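You operate a simulated robot arm through the tools that you are given. There is no shell and no other tool. Be economical: measure what you need, move in short steps, check, and stop when the job is done.

Carry out the task below with a simulated robot arm. There is one attempt and no reset: what you move stays moved.

TASK
Turn off the small hot plate, set the bowl on the red plate and wipe up the brown splash.
Fine: Knob to low and switch off before the bowl comes off; spill nothing. Use the yellow scrubber and put it back.
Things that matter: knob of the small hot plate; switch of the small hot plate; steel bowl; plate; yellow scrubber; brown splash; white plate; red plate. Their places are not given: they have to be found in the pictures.

It is judged by the outcome, as a careful person would: the job done as asked, and still so three seconds after it is handed in. It fails if anything else is knocked over, pushed out of place, dropped, spilled or broken.

THE ROBOT
A 6-joint arm with a two-finger parallel gripper, fixed in place. Base frame: the origin is at the foot of the arm, x ahead of it, y to its left, z up; the work surface is at about z = 0.8. Lengths are in m, angles in rad, forces in N, time in s.
With the tool pointing down near the work surface it reaches from about 0.24 to 0.64 m from the base axis. Its first joint turns from -1.152 to 1.152 rad. Payload 2.7 kg.
Tool frame: the origin (TCP) lies between the finger pads and is the grasp point; the fingertips stand 0.023 m ahead of it; z points along the fingers, y is the line along which they close. The gripper opens to 0.094 m. The fingers are 0.038 m wide and 0.01 m thick; the gripper's body (0.054 by 0.096 m) begins 0.039 m behind the TCP.
Orientation is that of the tool frame in the base frame, as a unit quaternion [w, x, y, z]. With the fingers straight down and closing along the base's y, the tool's x points along the base's -x, its y along +y and its z along -z.

THE INTERFACE
- The arm moves only by the tool play_rows. Its argument "plan" is a list of rows, each an object of numbers (a shift or turn left out is 0, a gripper value left out holds the last): "dx", "dy", "dz": the shift along the tool's x, y, z in units of 25 mm (1.0 is 25 mm); "wx", "wy", "wz": the turn, a rotation vector about the tool's x, y, z in units of 6 degrees (1.0 is 6 degrees). In form: [{"dx": .., "dy": .., "dz": .., "wx": .., "wy": .., "wz": ..}, ...]. A call has 1 to 12 rows; each row shifts and turns the commanded pose from where the row before left it, along the tool's axes as they then stand. "fingers" is the closure, from 0 (fully open) to 1 (shut), set as the call begins (left out, the last holds). A call with a number of a shift or a turn outside -1 to 1 is refused whole. A row lasts 0.2 s, in which the tool goes at most 0.05 m and 0.15 rad; a call with a longer step from one row to the next is refused whole, and so is a gripper value outside its range. A pose out of reach is approached as far as the arm can. The call stops where the force on the tool passes 40 N (or 10 N more than at its start, if that is more) or the arm is blocked; 0.2 s more then pass. The fingers move at their own pace (about 0.045 m/s each) and stop on an object; they squeeze with about 37 N. The grip force told is the motor's: it shows also when the fingers shut on nothing. Time passes only in rows, and 0.2 s behind the last, so rows that do not move let the fingers close. It gives the time, the measured TCP pose, the force on the tool (base axes), the opening and the grip force at its end, in the units of the frame above (readings bear some noise).
- Cameras (640 x 400 px; columns grow to the right, rows downward): "scene" is fixed at [0.0801, -0.4245, 1.4162]; the picture's right is [0.78, -0.62, 0.00], its down [-0.35, -0.44, -0.83] and it looks along [0.52, 0.65, -0.56] (base axes); focal length 311 px, centre (320, 200). "wrist" rides on the gripper at [-0.039, 0, -0.044] in the tool frame; the picture's right is [0.00, -1.00, 0.00], its down [0.97, 0.00, -0.24] and it looks along [0.24, 0.00, 0.97] (tool axes); focal length 218 px, centre (320, 200).
- get_image(camera): a new picture of that camera. No time passes.
- probe_pixels(camera, pixels): for up to 12 pixels [column, row] of the newest picture of that camera ("zoom" is the newest enlarged one), the place [x, y, z] in the base frame of the surface seen there, good to about 0.002 m, but the place of the scene camera against the robot may be out by one fixed shift of up to 0.018 m in any direction. No time passes.
- zoom(camera, box): a new picture of the part [left, top, right, bottom] of that camera's present view, enlarged. No time passes.
- job_done(): hands the job in; it is judged then, once.

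Work in short steps. Measure before you move; look again where a grasp or a placing could have gone wrong, and mend it. You have 80 turns and 46 pictures in all, those below and enlarged ones among them. Open the gripper and draw the arm clear of the work before you hand the job in, unless the task says otherwise; then end with one line.

The tools are called after "Emit:" as name(argument=value, ...) on one line, values as JSON. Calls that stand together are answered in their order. play_rows: Moves the arm, as the interface text tells. Its arguments: {"type":"object","properties":{"plan":{"type":"array"},"fingers":{"type":"number"}},"required":["plan"]} The other tools are called the same way: get_image (camera) takes a picture; probe_pixels (camera, pixels) gives the place of the surface under pixels of a picture; zoom (camera, box) takes an enlarged picture of a part of a camera's view; job_done () hands the job in.

At the start:

```text
time: 0.0
ee_pos: [0.3613, -0.0251, 1.1264]
orientation: [0.0, -0.001, 1.0, 0.0]
wrist_force: [-0.5, -0.1, -0.3]
finger_gap: 0.0937
grasp_force: 0.0
```

scene: 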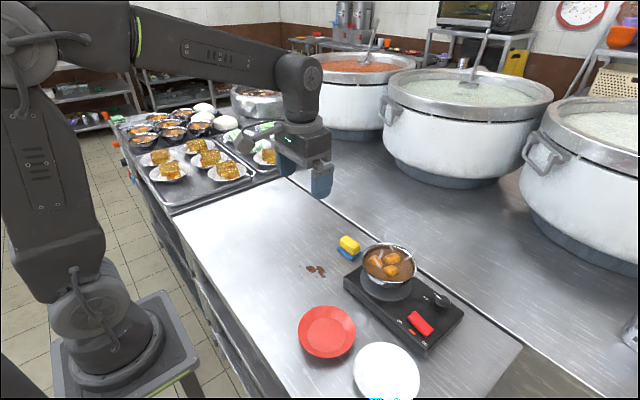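
wrist: 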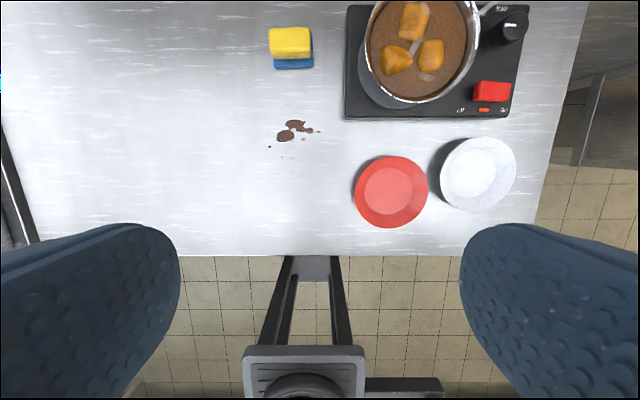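

I start by zooming on the hot plate, and the items, in both cameras.

Emit:
zoom(camera="scene", box=[290, 220, 480, 370])

Emit:
zoom(camera="wrist", box=[330, 0, 550, 137])

Emit:
probe_pixels(camera="wrist", pixels=[[511, 27], [491, 91], [290, 42], [293, 64], [295, 130], [390, 190], [478, 174], [350, 112], [505, 112], [420, 60], [376, 20], [476, 30]])

Emit:
probe_pixels(camera="scene", pixels=[[441, 299], [420, 324], [349, 243], [347, 255], [316, 270], [326, 330], [388, 372], [366, 254], [412, 252], [388, 244], [388, 285], [385, 262]])

```text
2.67 times, centred on (385, 295) of scene
```

zoom: 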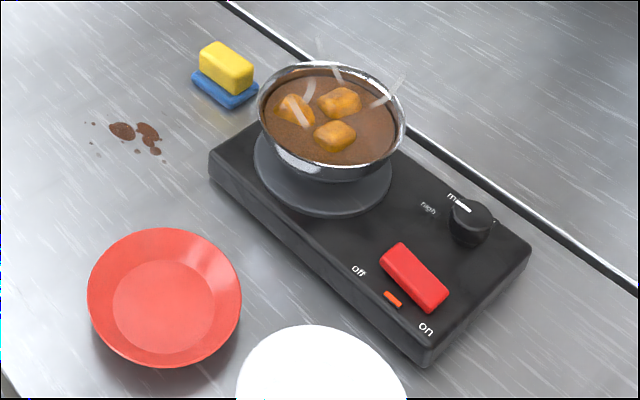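

```text
2.91 times, centred on (440, 68) of wrist
```

zoom: 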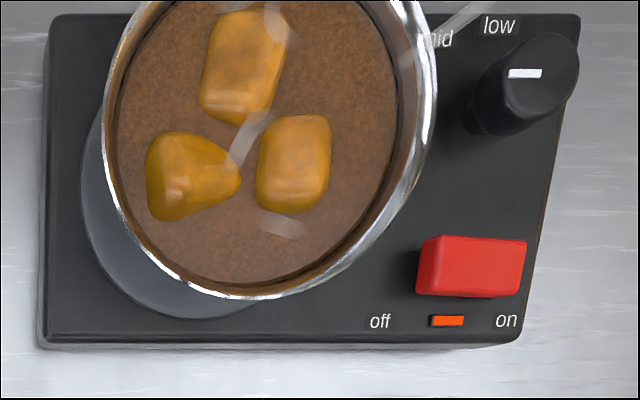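

```text
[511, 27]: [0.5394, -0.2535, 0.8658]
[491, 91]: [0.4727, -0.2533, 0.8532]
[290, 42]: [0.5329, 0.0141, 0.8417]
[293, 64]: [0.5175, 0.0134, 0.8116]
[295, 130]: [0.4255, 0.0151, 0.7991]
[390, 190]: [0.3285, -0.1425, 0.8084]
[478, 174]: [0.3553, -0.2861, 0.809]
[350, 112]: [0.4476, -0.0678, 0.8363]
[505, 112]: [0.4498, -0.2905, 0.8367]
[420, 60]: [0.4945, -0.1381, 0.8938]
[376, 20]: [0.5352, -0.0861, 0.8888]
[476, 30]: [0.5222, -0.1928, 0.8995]
```

```text
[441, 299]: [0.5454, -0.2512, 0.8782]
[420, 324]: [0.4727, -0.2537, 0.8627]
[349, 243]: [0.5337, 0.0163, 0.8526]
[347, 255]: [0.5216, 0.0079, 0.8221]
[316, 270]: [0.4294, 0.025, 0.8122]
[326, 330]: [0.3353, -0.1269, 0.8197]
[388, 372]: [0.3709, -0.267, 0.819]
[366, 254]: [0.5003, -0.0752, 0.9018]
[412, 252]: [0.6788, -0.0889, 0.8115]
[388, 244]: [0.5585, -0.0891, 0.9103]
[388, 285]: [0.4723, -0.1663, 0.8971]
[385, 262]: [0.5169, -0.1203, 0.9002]
```

Knob is at about (0.54,-0.25,0.866) and switch at (0.473,-0.253,0.853), with off toward +y. I move above them for a close view.

Emit:
play_rows(plan=[{"dx": -0.4, "dy": -0.9, "dz": 0.45}, {"dx": -0.4, "dy": -0.9, "dz": 0.45}, {"dx": -0.4, "dy": -0.9, "dz": 0.45}, {"dx": -0.4, "dy": -0.9, "dz": 0.45}, {"dx": -0.4, "dy": -0.9, "dz": 0.45}, {"dx": -0.4, "dy": -0.9, "dz": 0.45}, {"dx": -0.4, "dy": -0.9, "dz": 0.45}, {"dx": -0.4, "dy": -0.9, "dz": 0.45}, {"dx": -0.4, "dy": -0.9, "dz": 0.45}, {"dx": -0.4, "dy": -0.9, "dz": 0.45}], fingers=0)

Emit:
get_image(camera="wrist")

```text
time: 2.2
ee_pos: [0.4609, -0.2522, 1.0145]
orientation: [0.0, 0.001, 1.0, 0.0]
wrist_force: [0.5, 0.3, -0.4]
finger_gap: 0.0938
grasp_force: 0.1
```

```text
41 pictures are left
```

wrist: 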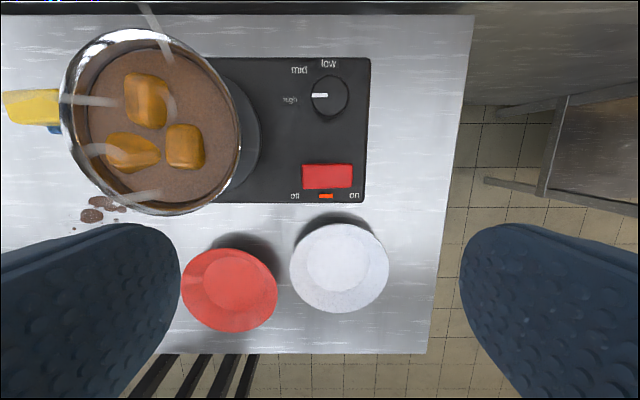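

Emit:
zoom(camera="wrist", box=[260, 50, 380, 210])

Emit:
probe_pixels(camera="wrist", pixels=[[328, 97], [313, 96], [346, 97], [329, 80], [329, 113], [308, 176], [327, 176], [348, 176], [328, 64], [299, 70], [290, 99], [295, 196]])

Emit:
probe_pixels(camera="wrist", pixels=[[66, 95], [240, 120], [150, 33], [165, 211], [254, 150], [190, 287], [276, 287], [230, 250], [230, 330], [292, 265], [387, 265], [355, 196]])

```text
2.50 times, centred on (320, 130) of wrist
```

zoom: 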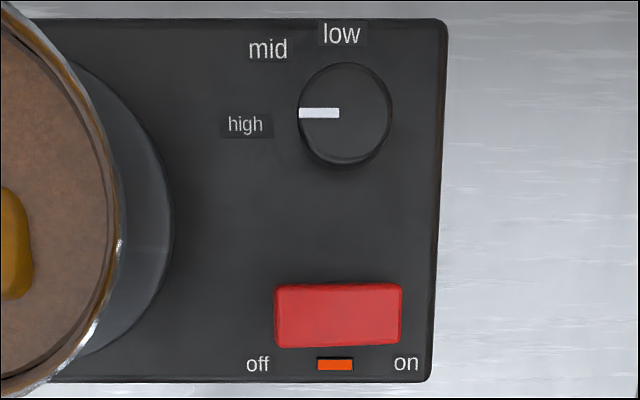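

```text
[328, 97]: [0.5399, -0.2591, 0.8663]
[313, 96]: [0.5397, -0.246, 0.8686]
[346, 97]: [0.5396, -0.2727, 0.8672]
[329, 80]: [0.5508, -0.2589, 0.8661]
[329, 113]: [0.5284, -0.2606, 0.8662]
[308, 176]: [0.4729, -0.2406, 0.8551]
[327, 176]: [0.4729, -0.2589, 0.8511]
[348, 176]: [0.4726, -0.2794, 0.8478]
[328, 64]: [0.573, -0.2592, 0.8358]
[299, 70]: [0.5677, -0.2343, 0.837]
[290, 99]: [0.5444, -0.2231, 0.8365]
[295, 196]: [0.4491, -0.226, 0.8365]
```

```text
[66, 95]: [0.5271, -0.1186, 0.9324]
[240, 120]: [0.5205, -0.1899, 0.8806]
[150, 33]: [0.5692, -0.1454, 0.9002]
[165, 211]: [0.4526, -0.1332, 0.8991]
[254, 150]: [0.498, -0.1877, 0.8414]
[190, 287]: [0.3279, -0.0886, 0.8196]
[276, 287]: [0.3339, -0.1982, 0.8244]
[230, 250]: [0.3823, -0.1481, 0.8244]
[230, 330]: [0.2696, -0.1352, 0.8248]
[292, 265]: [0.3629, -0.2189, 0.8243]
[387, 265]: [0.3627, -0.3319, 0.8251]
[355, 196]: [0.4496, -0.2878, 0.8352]
```

The knob (centre (0.540,-0.259), top 0.866) points at "high" (+y); "low" is at +x, so it needs a 90° clockwise turn from above. I hover over it with the fingers part-closed.

Emit:
play_rows(plan=[{"dx": -0.8, "dy": -0.08, "dz": 0.5}, {"dx": -0.8, "dy": -0.08, "dz": 0.5}, {"dx": -0.8, "dy": -0.08, "dz": 0.5}, {"dx": -0.76, "dy": -0.08, "dz": 0.5}, {"dz": 0.8}, {"dz": 0.9}, {}], fingers=0.4)

Emit:
get_image(camera="wrist")

```text
time: 3.8
ee_pos: [0.5411, -0.257, 0.9211]
orientation: [-0.001, 0.0, 1.0, 0.0]
wrist_force: [-0.5, -0.6, 0.4]
finger_gap: 0.0564
grasp_force: 0.0
```

```text
39 pictures are left
```

wrist: 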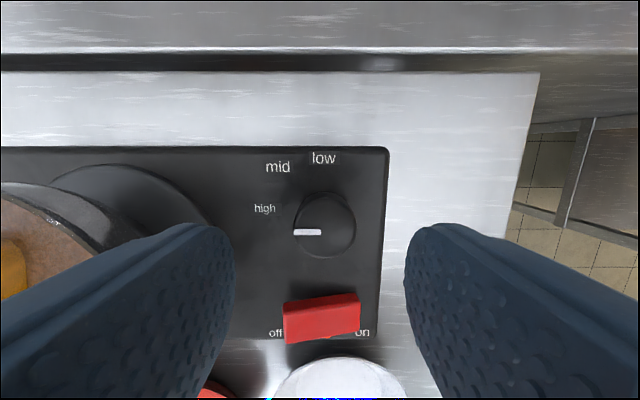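

The knob sits centred between the fingers (column 325), so I lower to about z 0.868 and close.

Emit:
play_rows(plan=[{"dz": 0.7, "dy": -0.08}, {"dz": 0.7}, {"dz": 0.7}, {}])

Emit:
play_rows(plan=[{}, {}, {}, {}], fingers=1)

```text
time: 4.8
ee_pos: [0.5402, -0.2609, 0.8679]
orientation: [0.0, 0.0, 1.0, 0.0]
wrist_force: [-0.1, 0.2, -0.3]
finger_gap: 0.0562
grasp_force: 0.1
```

```text
time: 5.8
ee_pos: [0.5408, -0.26, 0.8682]
orientation: [0.0, 0.0, 1.0, 0.001]
wrist_force: [1.1, 8.1, -0.1]
finger_gap: 0.0316
grasp_force: 36.9
```

Gripped (gap 0.0316). Now I turn +90° about tool z, first half then the rest.

Emit:
play_rows(plan=[{"wz": 1}, {"wz": 1}, {"wz": 1}, {"wz": 1}, {"wz": 1}, {"wz": 1}, {"wz": 1}, {"wz": 1}])

Emit:
play_rows(plan=[{"wz": 1}, {"wz": 1}, {"wz": 1}, {"wz": 1}, {"wz": 1}, {"wz": 1}, {"wz": 1}, {}])

Emit:
get_image(camera="wrist")

```text
time: 7.6
ee_pos: [0.5383, -0.262, 0.8679]
orientation: [-0.001, 0.409, 0.913, -0.001]
wrist_force: [-4.6, -2.9, 0.2]
finger_gap: 0.031
grasp_force: 36.9
```

```text
time: 9.4
ee_pos: [0.5396, -0.2619, 0.8682]
orientation: [0.001, 0.708, 0.706, 0.0]
wrist_force: [-1.8, -9.4, -0.2]
finger_gap: 0.0313
grasp_force: 36.9
```

```text
38 pictures are left
```

wrist: 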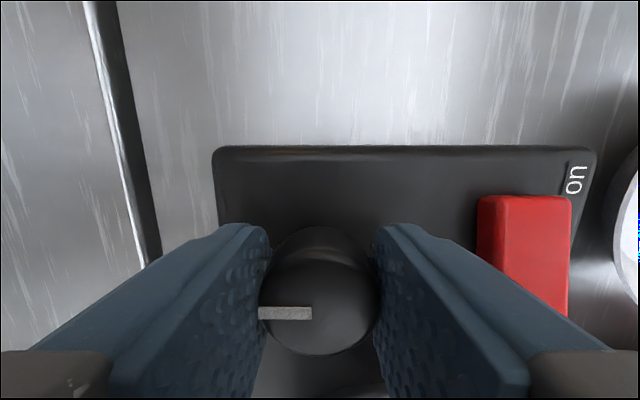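

Pointer now points +x, to "low". I release partway and rise.

Emit:
play_rows(plan=[{}, {}, {"dz": -1}, {"dz": -1}, {"dz": -1}, {"dz": -1}, {}], fingers=0.45)

Emit:
get_image(camera="wrist")

```text
time: 11.0
ee_pos: [0.54, -0.2592, 0.9689]
orientation: [0.0, 0.707, 0.707, 0.0]
wrist_force: [-0.3, 0.1, 0.5]
finger_gap: 0.0517
grasp_force: 0.1
```

```text
37 pictures are left
```

wrist: 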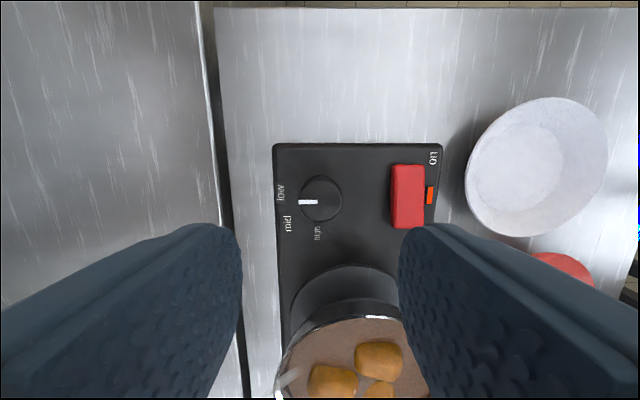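

Knob at low. The rocker's "off" end (y≈-0.24) stands high at 0.855; I close the fingers and move above that end.

Emit:
play_rows(plan=[{"dy": -0.67, "dx": 0.355}, {"dy": -0.67, "dx": 0.355}, {"dy": -0.67, "dx": 0.355}, {"dy": -0.67, "dx": 0.355}, {"dz": 1}, {"dz": 1}, {"dz": 0.9}, {}], fingers=1)

Emit:
get_image(camera="wrist")

```text
time: 12.8
ee_pos: [0.4728, -0.2254, 0.8953]
orientation: [0.0, 0.707, 0.707, 0.0]
wrist_force: [0.2, -0.3, 0.9]
finger_gap: 0.0
grasp_force: 37.1
```

```text
36 pictures are left
```

wrist: 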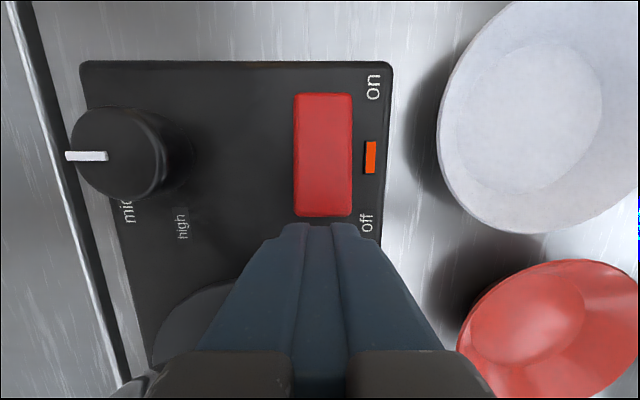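

Emit:
probe_pixels(camera="wrist", pixels=[[322, 212], [322, 100], [322, 155], [298, 190], [350, 190], [320, 226]])

```text
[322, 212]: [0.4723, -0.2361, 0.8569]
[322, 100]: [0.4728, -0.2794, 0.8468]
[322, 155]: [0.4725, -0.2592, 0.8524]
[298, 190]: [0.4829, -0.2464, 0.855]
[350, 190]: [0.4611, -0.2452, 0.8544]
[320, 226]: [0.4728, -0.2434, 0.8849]
```

The fingertip edge overlaps the off end by about 8 mm; I press down in small steps.

Emit:
play_rows(plan=[{"dz": 0.5}, {"dz": 0.2}, {"dz": 0.15}, {"dz": 0.15}, {"dz": 0.1}, {}])

Emit:
get_image(camera="wrist")

```text
time: 14.3
ee_pos: [0.4745, -0.2247, 0.8712]
orientation: [0.002, 0.707, 0.707, 0.001]
wrist_force: [-2.6, 2.5, 8.7]
finger_gap: 0.0003
grasp_force: 36.9
stopped in row 6: the force on the tool passed its limit (the readings are from after the stop); the commanded pose is now the measured one
```

```text
35 pictures are left
```

wrist: 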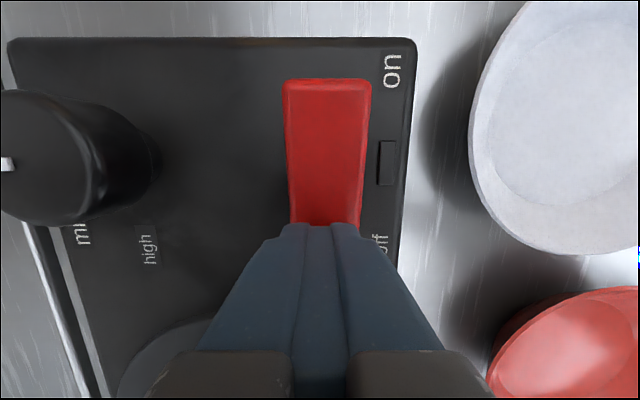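

Lamp is dark: switched off. I rise, turn the tool back, and go look at the bowl.

Emit:
play_rows(plan=[{"dz": -1}, {"dz": -1}, {"dz": -1, "wz": -1}, {"dz": -1, "wz": -1}, {"dz": -1, "wz": -1}, {"dz": -1, "wz": -1}, {"wz": -1}, {"wz": -1}, {"wz": -1}, {"wz": -1}, {"wz": -1}, {"wz": -1}], fingers=0.5)

Emit:
play_rows(plan=[{"wz": -1}, {"wz": -1}, {"wz": -1}, {"wz": -1}, {"wz": -1}, {"dy": 1}, {"dy": 1}, {"dy": 1}, {"dy": 1}, {"dy": 1}, {"dy": 1}, {}])

Emit:
get_image(camera="wrist")

Emit:
get_image(camera="scene")

```text
time: 16.9
ee_pos: [0.4724, -0.2252, 1.0217]
orientation: [0.001, 0.259, 0.966, -0.001]
wrist_force: [0.3, 0.1, 0.1]
finger_gap: 0.0472
grasp_force: 0.0
```

```text
time: 19.5
ee_pos: [0.4729, -0.073, 1.0197]
orientation: [0.001, 0.0, 1.0, -0.001]
wrist_force: [-0.5, -0.2, 0.8]
finger_gap: 0.0469
grasp_force: 0.0
```

```text
34 pictures are left
```

wrist: 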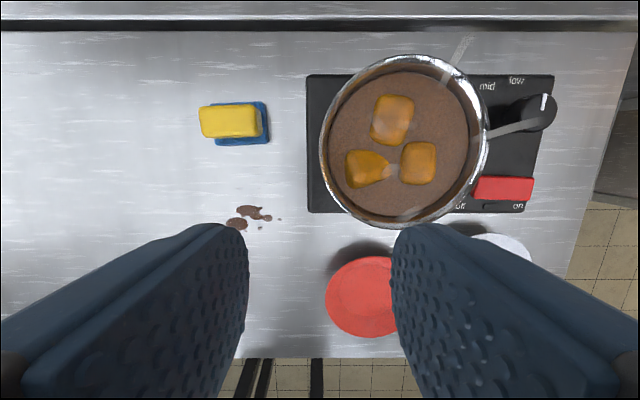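

```text
33 pictures are left
```

scene: 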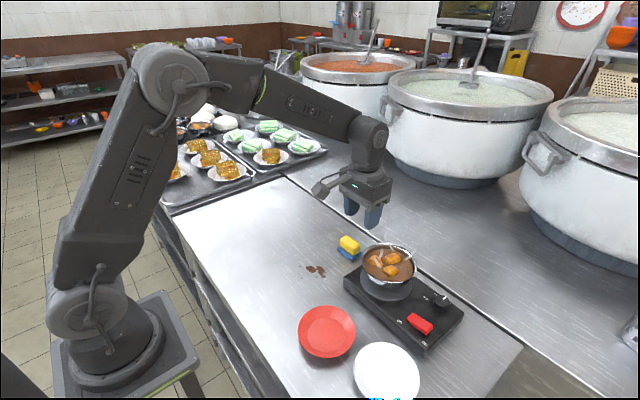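

Emit:
zoom(camera="wrist", box=[300, 40, 500, 240])

Emit:
probe_pixels(camera="wrist", pixels=[[322, 145], [484, 132], [400, 58], [400, 223], [330, 145], [340, 140], [360, 110], [392, 105], [420, 155], [365, 167], [470, 130], [400, 210]])

Emit:
zoom(camera="scene", box=[340, 230, 430, 310])

```text
2.00 times, centred on (400, 140) of wrist
```

zoom: 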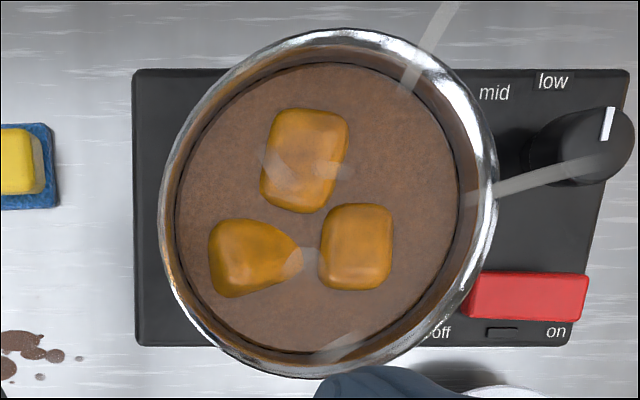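

```text
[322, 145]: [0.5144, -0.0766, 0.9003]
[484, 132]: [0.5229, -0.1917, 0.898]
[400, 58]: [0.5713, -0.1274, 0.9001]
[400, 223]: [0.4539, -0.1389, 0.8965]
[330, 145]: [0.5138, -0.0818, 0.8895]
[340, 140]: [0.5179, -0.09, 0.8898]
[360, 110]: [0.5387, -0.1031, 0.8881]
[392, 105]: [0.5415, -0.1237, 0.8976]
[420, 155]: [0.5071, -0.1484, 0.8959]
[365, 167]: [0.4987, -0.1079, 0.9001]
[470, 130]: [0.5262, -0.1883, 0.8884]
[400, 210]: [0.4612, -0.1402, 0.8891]
```

```text
5.00 times, centred on (385, 270) of scene
```

zoom: 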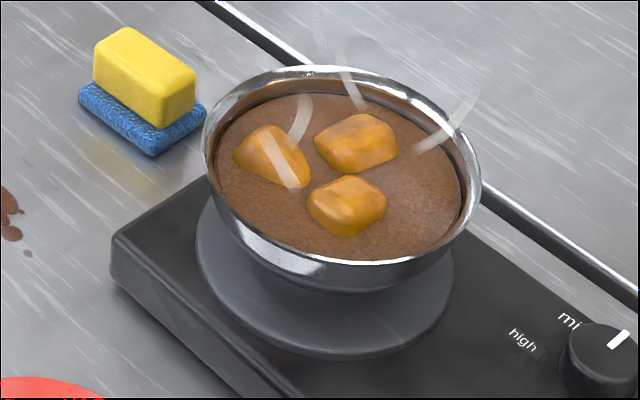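

Bowl: rim centre about (0.513,-0.133), radius 0.059, z 0.900, stew at 0.889. Widest gap free of dumplings is at the far-right. I measure the outer wall's slope.

Emit:
probe_pixels(camera="zoom", pixels=[[330, 255], [330, 263], [330, 270], [330, 278], [330, 286], [330, 291], [330, 300], [330, 340], [230, 215], [235, 230], [430, 262], [440, 250]])

```text
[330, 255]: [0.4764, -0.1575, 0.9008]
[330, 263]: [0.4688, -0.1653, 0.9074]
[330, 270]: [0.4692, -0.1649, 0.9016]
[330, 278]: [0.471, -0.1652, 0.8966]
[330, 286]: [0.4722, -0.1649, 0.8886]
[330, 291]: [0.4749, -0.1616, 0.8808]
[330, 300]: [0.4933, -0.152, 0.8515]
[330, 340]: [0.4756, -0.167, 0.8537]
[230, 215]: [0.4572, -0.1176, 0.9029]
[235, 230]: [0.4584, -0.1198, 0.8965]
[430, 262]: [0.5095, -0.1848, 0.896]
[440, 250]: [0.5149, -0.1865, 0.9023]
```

Wall tapers about 10°. I hover over the far-right rim with yaw −45°, tilt 10° to follow the wall, and a gap of 34 mm.

Emit:
play_rows(plan=[{"dx": -0.712, "dy": -0.88, "dz": 0.4}, {"dx": -0.712, "dy": -0.88, "dz": 0.4}, {"dx": -0.712, "dy": -0.88, "dz": 0.4}, {"dx": -0.712, "dy": -0.88, "dz": 0.4}, {"dx": -0.712, "dy": -0.88, "dz": 0.4}, {"wz": -1}, {"wz": -1}, {"wz": -1}, {"wz": -1}, {"wz": -1}, {"wz": -1}, {"wz": -1}], fingers=0.64)

Emit:
play_rows(plan=[{"wz": -0.5}, {"wx": -0.85}, {"wx": -0.85}, {}])

Emit:
get_image(camera="wrist")

```text
time: 22.1
ee_pos: [0.5626, -0.1841, 0.9711]
orientation: [0.0, -0.359, 0.933, -0.001]
wrist_force: [-0.2, 0.8, 0.2]
finger_gap: 0.0337
grasp_force: 0.0
```

```text
time: 23.1
ee_pos: [0.5619, -0.1846, 0.9714]
orientation: [-0.034, -0.38, 0.92, 0.083]
wrist_force: [-0.1, -0.3, -0.1]
finger_gap: 0.0337
grasp_force: 0.0
```

```text
30 pictures are left
```

wrist: 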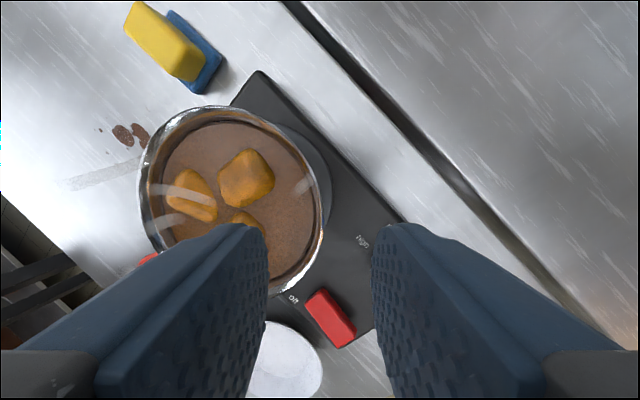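

Axes are as intended; the target is 72 mm along the tool's z. I go 50 mm and check.

Emit:
play_rows(plan=[{"dz": 0.7}, {"dz": 0.6}, {"dz": 0.5}, {}])

Emit:
get_image(camera="wrist")

Emit:
get_image(camera="scene")

```text
time: 24.1
ee_pos: [0.5561, -0.179, 0.9255]
orientation: [-0.034, -0.381, 0.92, 0.082]
wrist_force: [-0.1, 0.1, -0.7]
finger_gap: 0.0335
grasp_force: 0.1
```

```text
29 pictures are left
```

wrist: 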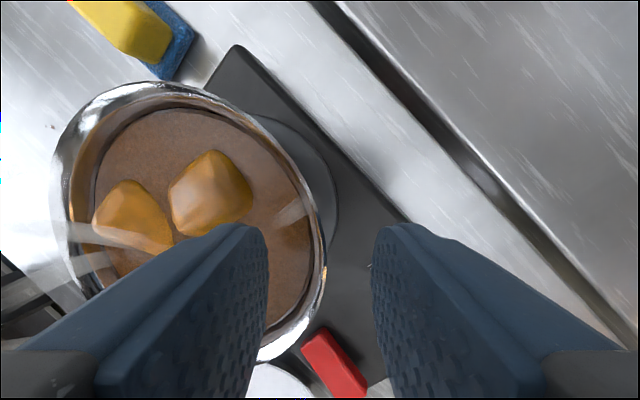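

```text
28 pictures are left
```

scene: 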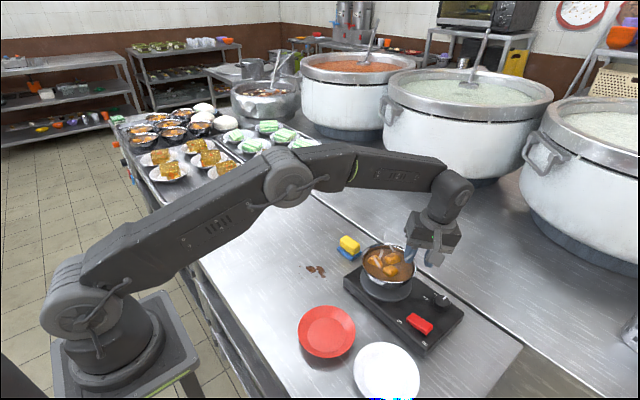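

The rim runs midway between the fingertips. I go the remaining 26 mm and close.

Emit:
play_rows(plan=[{"dz": 0.4}, {"dz": 0.35}, {"dz": 0.3}, {}])

Emit:
play_rows(plan=[{}, {}, {}, {}], fingers=1)

Emit:
get_image(camera="wrist")

```text
time: 25.1
ee_pos: [0.553, -0.1756, 0.9014]
orientation: [-0.034, -0.382, 0.92, 0.082]
wrist_force: [0.1, -0.1, 1.1]
finger_gap: 0.0339
grasp_force: 0.0
```

```text
time: 26.1
ee_pos: [0.5541, -0.1747, 0.9022]
orientation: [-0.033, -0.382, 0.92, 0.08]
wrist_force: [-4.5, 2.4, 14.2]
finger_gap: 0.0136
grasp_force: 36.9
```

```text
27 pictures are left
```

wrist: 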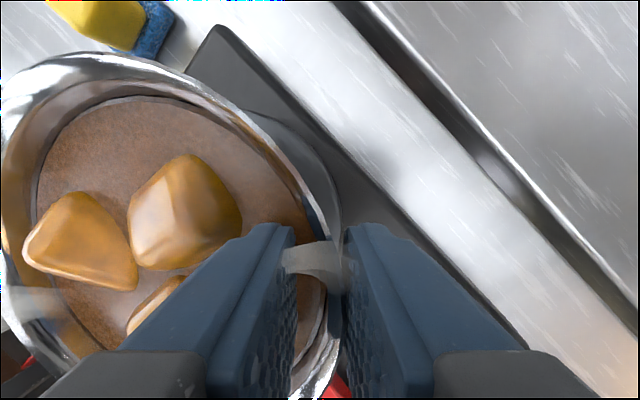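

Gripped (gap 13.6 mm). I lift 15 mm slowly, straight up, and check the level.

Emit:
play_rows(plan=[{"dy": 0.018, "dz": -0.098}, {"dy": 0.018, "dz": -0.098}, {"dy": 0.027, "dz": -0.147}, {"dy": 0.027, "dz": -0.147}, {"dy": 0.018, "dz": -0.098}, {}, {}])

Emit:
get_image(camera="wrist")

Emit:
zoom(camera="scene", box=[320, 210, 480, 310])

Emit:
probe_pixels(camera="wrist", pixels=[[110, 130], [60, 180], [240, 170], [100, 300], [220, 140], [45, 150], [15, 170], [130, 62], [265, 130], [20, 330]])

```text
time: 27.7
ee_pos: [0.5535, -0.1744, 0.9171]
orientation: [-0.035, -0.381, 0.92, 0.081]
wrist_force: [-3.6, 1.7, 6.8]
finger_gap: 0.0089
grasp_force: 36.5
```

```text
26 pictures are left
```

wrist: 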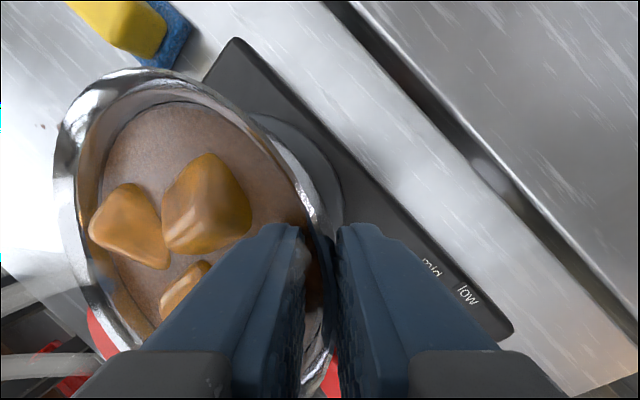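

```text
4.00 times, centred on (400, 260) of scene
```

zoom: 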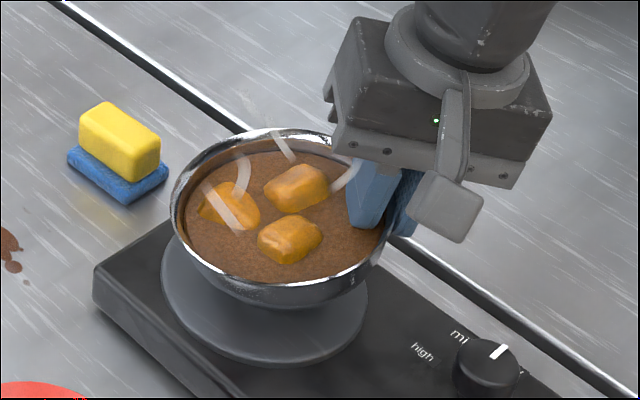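

```text
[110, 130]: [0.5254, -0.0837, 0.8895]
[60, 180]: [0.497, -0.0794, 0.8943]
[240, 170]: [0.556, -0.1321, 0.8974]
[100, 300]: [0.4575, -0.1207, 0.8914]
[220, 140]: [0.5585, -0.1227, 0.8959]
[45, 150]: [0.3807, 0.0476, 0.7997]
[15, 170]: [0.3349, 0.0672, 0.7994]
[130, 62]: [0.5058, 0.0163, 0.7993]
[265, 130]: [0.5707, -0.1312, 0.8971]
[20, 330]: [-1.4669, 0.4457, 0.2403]
```

The bowl's far side has sagged about 7°, now seated flush on the pads. I tilt the tool back slowly by 7° to level it.

Emit:
play_rows(plan=[{"wx": -0.2}, {"wx": -0.2}, {"wx": -0.2}, {"wx": -0.2}, {"wx": -0.2}, {"wx": -0.17}, {}, {}])

Emit:
get_image(camera="wrist")

Emit:
zoom(camera="scene", box=[320, 210, 480, 310])

Emit:
probe_pixels(camera="zoom", pixels=[[240, 165], [195, 230], [240, 260], [330, 240], [260, 225], [350, 250], [300, 165], [178, 190], [270, 291], [340, 283]])

Emit:
probe_pixels(camera="wrist", pixels=[[110, 130], [130, 120], [150, 130], [250, 210], [220, 140], [90, 180], [140, 280]])

```text
time: 29.5
ee_pos: [0.5529, -0.1743, 0.917]
orientation: [-0.057, -0.378, 0.914, 0.138]
wrist_force: [4.0, -1.9, 12.7]
finger_gap: 0.0063
grasp_force: 37.0
```

```text
24 pictures are left
```

wrist: 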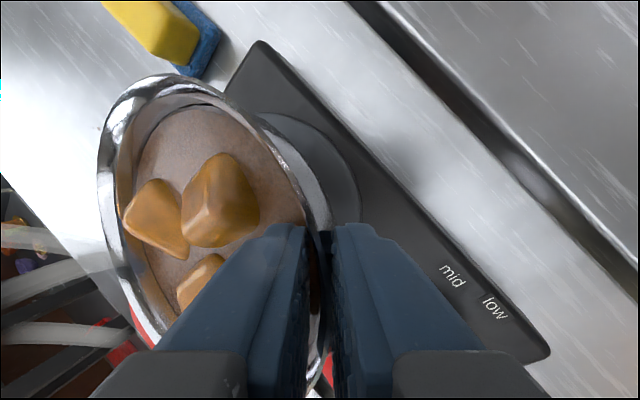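

```text
4.00 times, centred on (400, 260) of scene
```

zoom: 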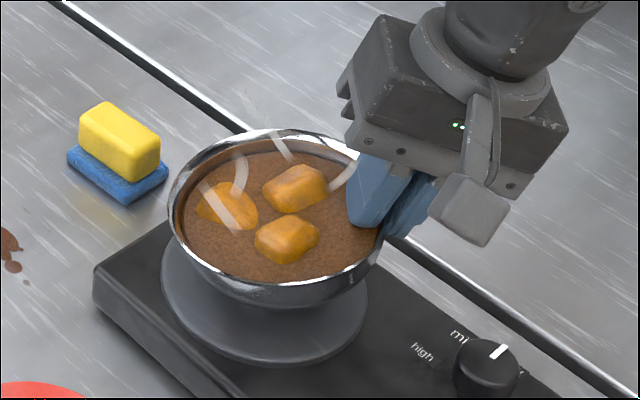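

```text
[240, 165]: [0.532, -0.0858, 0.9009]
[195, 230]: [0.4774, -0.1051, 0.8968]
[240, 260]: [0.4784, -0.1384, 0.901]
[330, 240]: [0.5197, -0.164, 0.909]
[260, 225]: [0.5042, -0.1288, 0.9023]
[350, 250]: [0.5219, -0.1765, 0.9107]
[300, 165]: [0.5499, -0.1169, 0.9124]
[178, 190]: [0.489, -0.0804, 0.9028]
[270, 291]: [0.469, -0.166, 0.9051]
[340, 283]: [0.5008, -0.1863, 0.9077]
```

```text
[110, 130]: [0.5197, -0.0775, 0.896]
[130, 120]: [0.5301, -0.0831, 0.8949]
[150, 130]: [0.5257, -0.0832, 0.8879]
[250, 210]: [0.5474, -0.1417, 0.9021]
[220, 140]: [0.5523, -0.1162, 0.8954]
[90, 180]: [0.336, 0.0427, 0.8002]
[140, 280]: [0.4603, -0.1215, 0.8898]
```

The gap (6.3 mm) suggests the wall (slope nearer 27°) is only now flush on the pads, with the far foot still on the disc and about 9° tilt. I tilt 4° more and measure whether the bowl follows.

Emit:
play_rows(plan=[{"wx": -0.17}, {"wx": -0.17}, {"wx": -0.17}, {"wx": -0.17}, {}, {}])

Emit:
zoom(camera="scene", box=[320, 210, 480, 310])

Emit:
probe_pixels(camera="zoom", pixels=[[240, 165], [195, 230], [240, 265], [330, 240], [260, 225], [350, 250], [210, 240], [220, 180], [270, 291], [340, 283]])

```text
time: 30.9
ee_pos: [0.5536, -0.177, 0.9161]
orientation: [-0.07, -0.376, 0.908, 0.17]
wrist_force: [-1.6, -0.3, -2.8]
finger_gap: 0.0058
grasp_force: 37.2
```

```text
4.00 times, centred on (400, 260) of scene
```

zoom: 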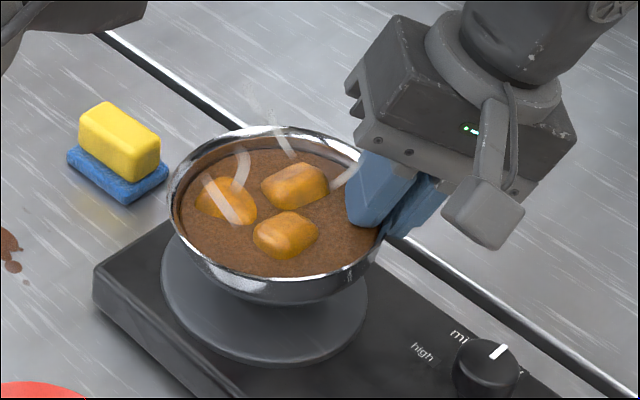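

```text
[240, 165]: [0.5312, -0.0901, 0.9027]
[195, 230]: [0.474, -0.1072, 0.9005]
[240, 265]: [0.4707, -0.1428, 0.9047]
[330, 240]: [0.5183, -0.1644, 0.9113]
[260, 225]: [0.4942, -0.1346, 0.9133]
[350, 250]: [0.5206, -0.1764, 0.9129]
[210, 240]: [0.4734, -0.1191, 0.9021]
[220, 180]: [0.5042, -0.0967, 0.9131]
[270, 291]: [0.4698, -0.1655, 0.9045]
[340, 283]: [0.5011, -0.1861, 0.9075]
```

The force now reads -2.8 N (bowl carried) and the tilt is slowly decreasing (8.6°). I continue by 5° more.

Emit:
play_rows(plan=[{"wx": -0.17}, {"wx": -0.17}, {"wx": -0.17}, {"wx": -0.17}, {"wx": -0.17}, {}, {}])

Emit:
zoom(camera="scene", box=[320, 210, 480, 310])

Emit:
probe_pixels(camera="zoom", pixels=[[240, 160], [195, 225], [240, 265], [330, 240], [225, 250], [350, 250], [210, 240], [300, 155], [190, 210], [335, 260]])

```text
time: 32.5
ee_pos: [0.5473, -0.1744, 0.916]
orientation: [-0.087, -0.372, 0.9, 0.21]
wrist_force: [0.1, -0.1, 0.9]
finger_gap: 0.0047
grasp_force: 36.5
out of reach, approached as far as the arm can: row 4
```

```text
4.00 times, centred on (400, 260) of scene
```

zoom: 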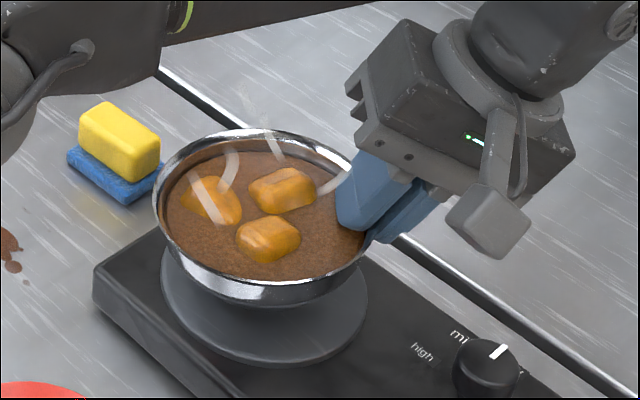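

```text
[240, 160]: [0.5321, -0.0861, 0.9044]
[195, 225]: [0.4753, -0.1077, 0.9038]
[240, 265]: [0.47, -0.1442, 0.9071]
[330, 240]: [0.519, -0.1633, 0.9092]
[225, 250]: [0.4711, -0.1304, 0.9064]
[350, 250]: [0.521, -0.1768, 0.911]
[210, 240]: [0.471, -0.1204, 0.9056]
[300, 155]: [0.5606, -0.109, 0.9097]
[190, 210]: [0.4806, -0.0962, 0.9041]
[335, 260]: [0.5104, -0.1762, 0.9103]
```

Tilt now 5°, following the tool; the reach limit was met because the wrist leans out. I bring the bowl gently toward the base while rising a little.

Emit:
play_rows(plan=[{"dx": 0.07, "dy": 0.107, "dz": -0.06}, {"dx": 0.142, "dy": 0.171, "dz": -0.027}, {"dx": 0.212, "dy": 0.234, "dz": 0.004}, {"dx": 0.283, "dy": 0.297, "dz": 0.035}, {"dx": 0.283, "dy": 0.253, "dz": 0.125}, {"dx": 0.283, "dy": 0.253, "dz": 0.125}, {"dx": 0.212, "dy": 0.19, "dz": 0.094}, {"dx": 0.142, "dy": 0.127, "dz": 0.063}, {}, {}])

Emit:
zoom(camera="scene", box=[280, 210, 440, 310])

Emit:
probe_pixels(camera="zoom", pixels=[[250, 250], [300, 290], [400, 290], [410, 270], [330, 190], [250, 230], [230, 270], [290, 295], [380, 300], [370, 200]])

```text
time: 34.7
ee_pos: [0.4928, -0.1766, 0.9268]
orientation: [-0.087, -0.372, 0.9, 0.21]
wrist_force: [0.2, -0.4, -3.5]
finger_gap: 0.0049
grasp_force: 36.6
```

```text
4.00 times, centred on (360, 260) of scene
```

zoom: 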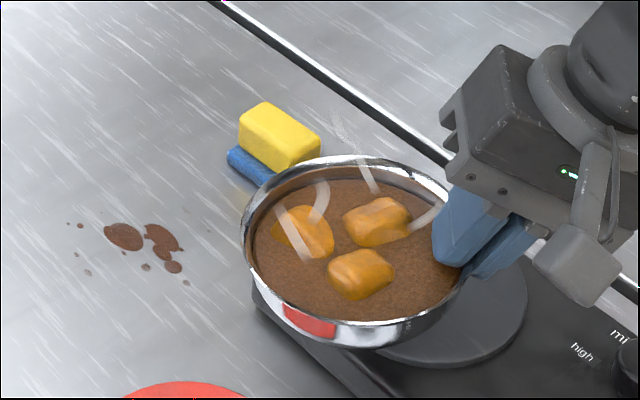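

```text
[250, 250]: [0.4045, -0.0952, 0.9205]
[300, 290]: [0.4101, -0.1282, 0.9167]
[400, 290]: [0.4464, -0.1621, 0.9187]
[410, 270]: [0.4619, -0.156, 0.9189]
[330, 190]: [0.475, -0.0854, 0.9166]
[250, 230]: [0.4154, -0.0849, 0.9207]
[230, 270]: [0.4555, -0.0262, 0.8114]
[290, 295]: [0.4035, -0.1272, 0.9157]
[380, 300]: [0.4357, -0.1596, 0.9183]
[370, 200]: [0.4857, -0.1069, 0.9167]
```

Bowl is held nearly level (2°) and carries -3.5 N. I move it over the red plate (−125 mm x, −8 mm y), smoothly.

Emit:
play_rows(plan=[{"dx": 0.227, "dy": 0.177, "dz": 0.088}, {"dx": 0.378, "dy": 0.295, "dz": 0.146}, {"dx": 0.491, "dy": 0.384, "dz": 0.19}, {"dx": 0.529, "dy": 0.413, "dz": 0.204}, {"dx": 0.529, "dy": 0.413, "dz": 0.204}, {"dx": 0.491, "dy": 0.384, "dz": 0.19}, {"dx": 0.378, "dy": 0.295, "dz": 0.146}, {"dx": 0.302, "dy": 0.236, "dz": 0.117}, {"dx": 0.264, "dy": 0.207, "dz": 0.102}, {"dx": 0.189, "dy": 0.148, "dz": 0.073}, {"wx": -0.17}, {"wx": -0.17}])

Emit:
zoom(camera="scene", box=[250, 240, 442, 360])

Emit:
get_image(camera="wrist")

```text
time: 37.3
ee_pos: [0.3656, -0.1844, 0.9254]
orientation: [-0.094, -0.371, 0.896, 0.226]
wrist_force: [0.4, 0.1, -3.7]
finger_gap: 0.0045
grasp_force: 37.3
```

```text
3.33 times, centred on (346, 300) of scene
```

zoom: 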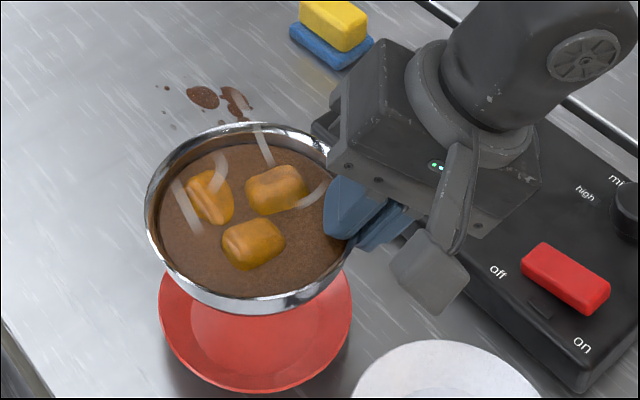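

```text
18 pictures are left
```

wrist: 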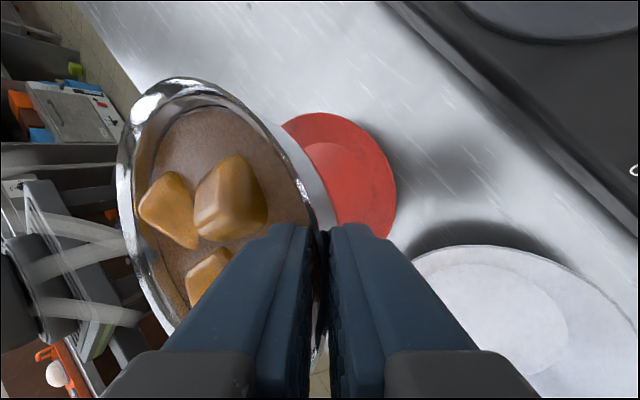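

Emit:
probe_pixels(camera="zoom", pixels=[[150, 200], [165, 165], [240, 127], [200, 285], [260, 308], [320, 290], [160, 310], [190, 355], [255, 387], [340, 345], [170, 210], [320, 260]])

Emit:
probe_pixels(camera="zoom", pixels=[[200, 290], [255, 335], [213, 150], [348, 300], [355, 390], [300, 290], [255, 365]])

```text
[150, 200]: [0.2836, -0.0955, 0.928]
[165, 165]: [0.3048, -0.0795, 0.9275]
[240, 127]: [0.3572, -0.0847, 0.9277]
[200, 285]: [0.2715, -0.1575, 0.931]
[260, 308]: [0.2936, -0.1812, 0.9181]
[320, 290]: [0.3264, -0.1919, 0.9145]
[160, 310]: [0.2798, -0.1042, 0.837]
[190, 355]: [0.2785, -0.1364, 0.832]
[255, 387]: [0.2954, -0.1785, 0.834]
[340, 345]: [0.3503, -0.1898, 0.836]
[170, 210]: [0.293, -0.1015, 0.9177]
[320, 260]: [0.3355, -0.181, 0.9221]
```

```text
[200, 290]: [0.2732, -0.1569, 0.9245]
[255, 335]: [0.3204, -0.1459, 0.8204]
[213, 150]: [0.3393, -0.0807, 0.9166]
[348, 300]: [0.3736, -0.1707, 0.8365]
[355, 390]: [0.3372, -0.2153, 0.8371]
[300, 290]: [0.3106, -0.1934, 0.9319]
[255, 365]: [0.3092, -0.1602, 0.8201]
```

The bowl is about 5 mm short in x versus the plate, with 2° residual tilts. I correct these and lower 40 mm.

Emit:
play_rows(plan=[{"dx": -0.142, "dy": -0.127, "dz": -0.063}, {"wx": -0.15, "wy": -0.15}, {"wx": -0.15, "wy": -0.15}, {"dy": -0.07, "dz": 0.13}, {"dy": -0.13, "dz": 0.24}, {"dy": -0.14, "dz": 0.26}, {"dy": -0.14, "dz": 0.26}, {"dy": -0.14, "dz": 0.26}, {"dy": -0.09, "dz": 0.17}, {"dy": -0.05, "dz": 0.09}, {}])

Emit:
zoom(camera="scene", box=[250, 260, 442, 380])

Emit:
probe_pixels(camera="zoom", pixels=[[180, 220], [310, 255], [240, 150], [220, 270], [160, 200], [230, 330], [165, 270], [330, 320]])

```text
time: 39.7
ee_pos: [0.3697, -0.1803, 0.8844]
orientation: [-0.085, -0.365, 0.894, 0.246]
wrist_force: [-0.1, 0.1, -4.2]
finger_gap: 0.0047
grasp_force: 37.0
```

```text
3.33 times, centred on (346, 320) of scene
```

zoom: 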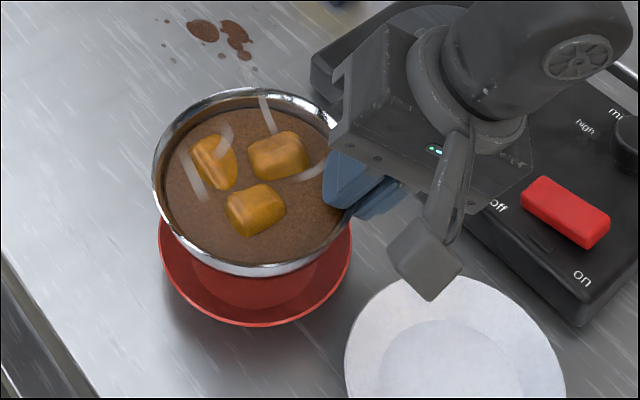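

```text
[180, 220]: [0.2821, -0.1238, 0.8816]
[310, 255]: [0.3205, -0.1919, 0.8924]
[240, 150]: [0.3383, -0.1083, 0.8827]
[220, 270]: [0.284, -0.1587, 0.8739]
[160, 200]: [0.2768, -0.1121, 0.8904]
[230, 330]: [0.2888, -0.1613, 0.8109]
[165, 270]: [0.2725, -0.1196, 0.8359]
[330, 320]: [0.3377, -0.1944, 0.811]
```

Level and centred over the plate; about 14 mm remain. I lower 11 mm, then feel for contact.

Emit:
play_rows(plan=[{"dy": -0.07, "dz": 0.125}, {"dy": -0.07, "dz": 0.125}, {"dy": -0.05, "dz": 0.085}, {"dy": -0.03, "dz": 0.05}, {}])

Emit:
play_rows(plan=[{"dy": -0.025, "dz": 0.043}, {"dy": -0.025, "dz": 0.043}, {}])

```text
time: 40.9
ee_pos: [0.371, -0.1815, 0.8748]
orientation: [-0.087, -0.366, 0.894, 0.245]
wrist_force: [0.0, 0.4, -2.9]
finger_gap: 0.0046
grasp_force: 36.6
```

```text
time: 41.7
ee_pos: [0.3727, -0.1803, 0.8722]
orientation: [-0.086, -0.365, 0.894, 0.246]
wrist_force: [-0.4, 0.4, -3.7]
finger_gap: 0.0047
grasp_force: 37.0
```

Emit:
play_rows(plan=[{"dy": -0.025, "dz": 0.043}, {"dy": -0.025, "dz": 0.043}, {}])

Emit:
play_rows(plan=[{"dy": -0.025, "dz": 0.043}, {}])

Emit:
zoom(camera="scene", box=[250, 260, 442, 380])

Emit:
probe_pixels(camera="zoom", pixels=[[180, 225], [300, 255], [240, 155], [158, 200], [170, 170], [235, 105], [215, 268], [300, 270], [165, 270], [190, 305], [250, 326], [340, 285]])

```text
time: 42.5
ee_pos: [0.3719, -0.1818, 0.8721]
orientation: [-0.084, -0.367, 0.893, 0.245]
wrist_force: [3.6, -3.0, 21.3]
finger_gap: 0.0045
grasp_force: 37.0
```

```text
time: 43.1
ee_pos: [0.3725, -0.1813, 0.8702]
orientation: [-0.084, -0.367, 0.894, 0.245]
wrist_force: [3.9, -3.2, 32.3]
finger_gap: 0.005
grasp_force: 37.4
```

```text
3.33 times, centred on (346, 320) of scene
```

zoom: 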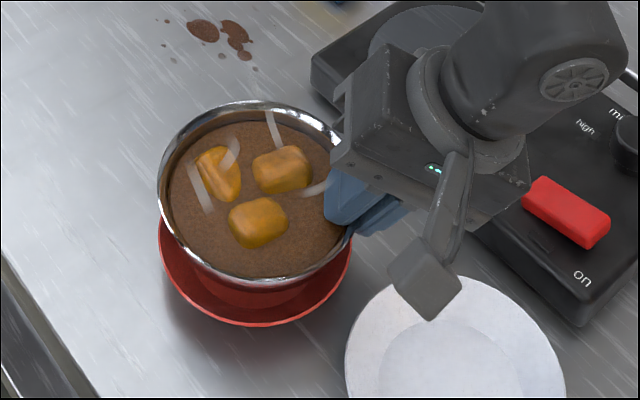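

```text
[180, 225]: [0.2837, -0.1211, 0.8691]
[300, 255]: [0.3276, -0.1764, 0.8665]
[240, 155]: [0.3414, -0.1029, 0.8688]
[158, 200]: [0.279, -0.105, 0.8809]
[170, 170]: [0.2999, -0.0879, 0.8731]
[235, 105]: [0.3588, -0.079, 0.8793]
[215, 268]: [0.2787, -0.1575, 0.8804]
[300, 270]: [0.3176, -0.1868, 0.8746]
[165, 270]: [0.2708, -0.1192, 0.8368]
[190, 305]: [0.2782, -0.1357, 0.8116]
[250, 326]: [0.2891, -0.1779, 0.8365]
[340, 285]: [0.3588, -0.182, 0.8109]
```

Contact made (32 N), centred within 3 mm. I relieve the press by 2 mm, then open a little.

Emit:
play_rows(plan=[{"dy": 0.04, "dz": -0.07}, {}])

Emit:
play_rows(plan=[{}, {}, {}], fingers=0.7)

Emit:
get_image(camera="wrist")

```text
time: 43.7
ee_pos: [0.3726, -0.1809, 0.869]
orientation: [-0.085, -0.366, 0.894, 0.245]
wrist_force: [5.3, -1.2, 14.0]
finger_gap: 0.0045
grasp_force: 36.6
```

```text
time: 44.5
ee_pos: [0.3715, -0.1805, 0.8695]
orientation: [-0.086, -0.366, 0.893, 0.247]
wrist_force: [0.4, 0.1, 0.3]
finger_gap: 0.0282
grasp_force: 0.0
```

```text
15 pictures are left
```

wrist: 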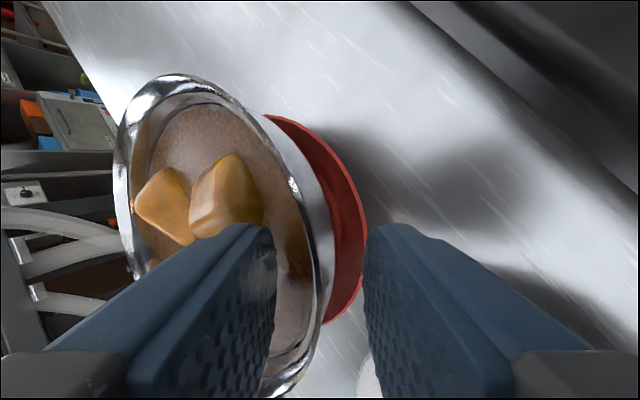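

Released cleanly. I retract along the tool axis.

Emit:
play_rows(plan=[{"dz": -0.3}, {"dz": -0.4}, {"dz": -0.5}, {"dz": -0.7}, {"dz": -0.9}, {"dz": -1}, {}])

Emit:
zoom(camera="scene", box=[250, 220, 442, 380])

Emit:
probe_pixels(camera="zoom", pixels=[[200, 260], [290, 270], [240, 200]])

```text
time: 46.1
ee_pos: [0.4042, -0.2167, 0.954]
orientation: [-0.085, -0.366, 0.893, 0.246]
wrist_force: [0.2, 0.2, 0.6]
finger_gap: 0.0283
grasp_force: 0.1
```

```text
2.50 times, centred on (346, 300) of scene
```

zoom: 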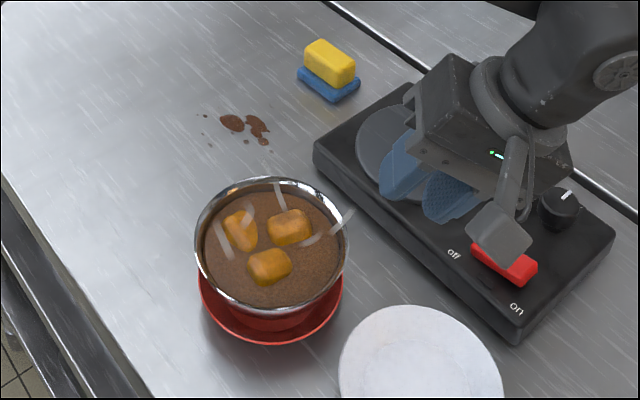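

```text
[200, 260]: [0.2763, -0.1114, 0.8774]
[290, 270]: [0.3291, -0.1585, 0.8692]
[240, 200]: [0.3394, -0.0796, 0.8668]
```

Bowl stands level on the red plate. Now I straighten the tool, turning so the fingers will close along x for the scrubber.

Emit:
play_rows(plan=[{"wy": 0.3, "dz": -0.5}, {"wx": 1, "dz": -0.5}, {"wx": 1}, {"wx": 1}, {"wx": 1}, {"wx": 1}, {"wz": -1}, {"wz": -1}, {"wz": -1}, {"wz": -1}, {"wz": -1}, {"wz": -1}], fingers=0.3)

Emit:
play_rows(plan=[{"wz": -1}, {"wz": -0.5}, {}])

```text
time: 48.7
ee_pos: [0.4122, -0.2267, 0.9756]
orientation: [-0.001, -0.65, 0.76, 0.001]
wrist_force: [0.1, 0.0, 0.1]
finger_gap: 0.0659
grasp_force: 0.1
```

```text
time: 49.5
ee_pos: [0.4116, -0.2272, 0.9738]
orientation: [0.0, 0.708, -0.707, -0.001]
wrist_force: [0.5, 1.0, -0.3]
finger_gap: 0.0658
grasp_force: 0.1
```

Emit:
play_rows(plan=[{"dx": -0.964, "dy": -0.48}, {"dx": -0.964, "dy": -0.48}, {"dx": -0.964, "dy": -0.48}, {"dx": -0.964, "dy": -0.48}, {"dx": -0.964, "dy": -0.48}, {"dx": -0.964, "dy": -0.48}, {"dx": -0.964, "dy": -0.48}, {"dx": -0.964, "dy": -0.48}, {"dx": -0.964, "dy": -0.48}, {"dx": -0.964, "dy": -0.48}, {}])

Emit:
get_image(camera="wrist")

```text
time: 51.9
ee_pos: [0.5311, 0.0128, 0.9751]
orientation: [0.001, -0.707, 0.707, 0.002]
wrist_force: [0.7, -0.4, 0.1]
finger_gap: 0.0658
grasp_force: 0.0
```

```text
13 pictures are left
```

wrist: 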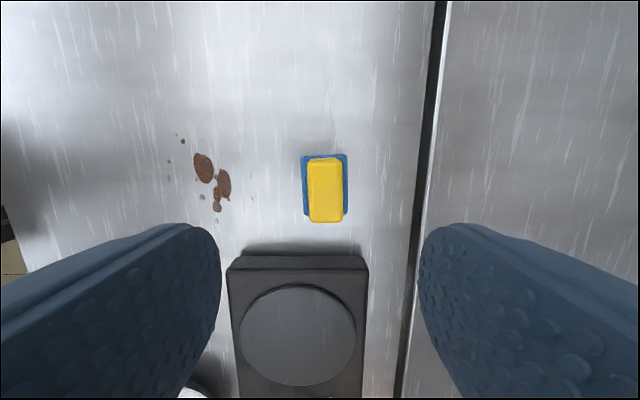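

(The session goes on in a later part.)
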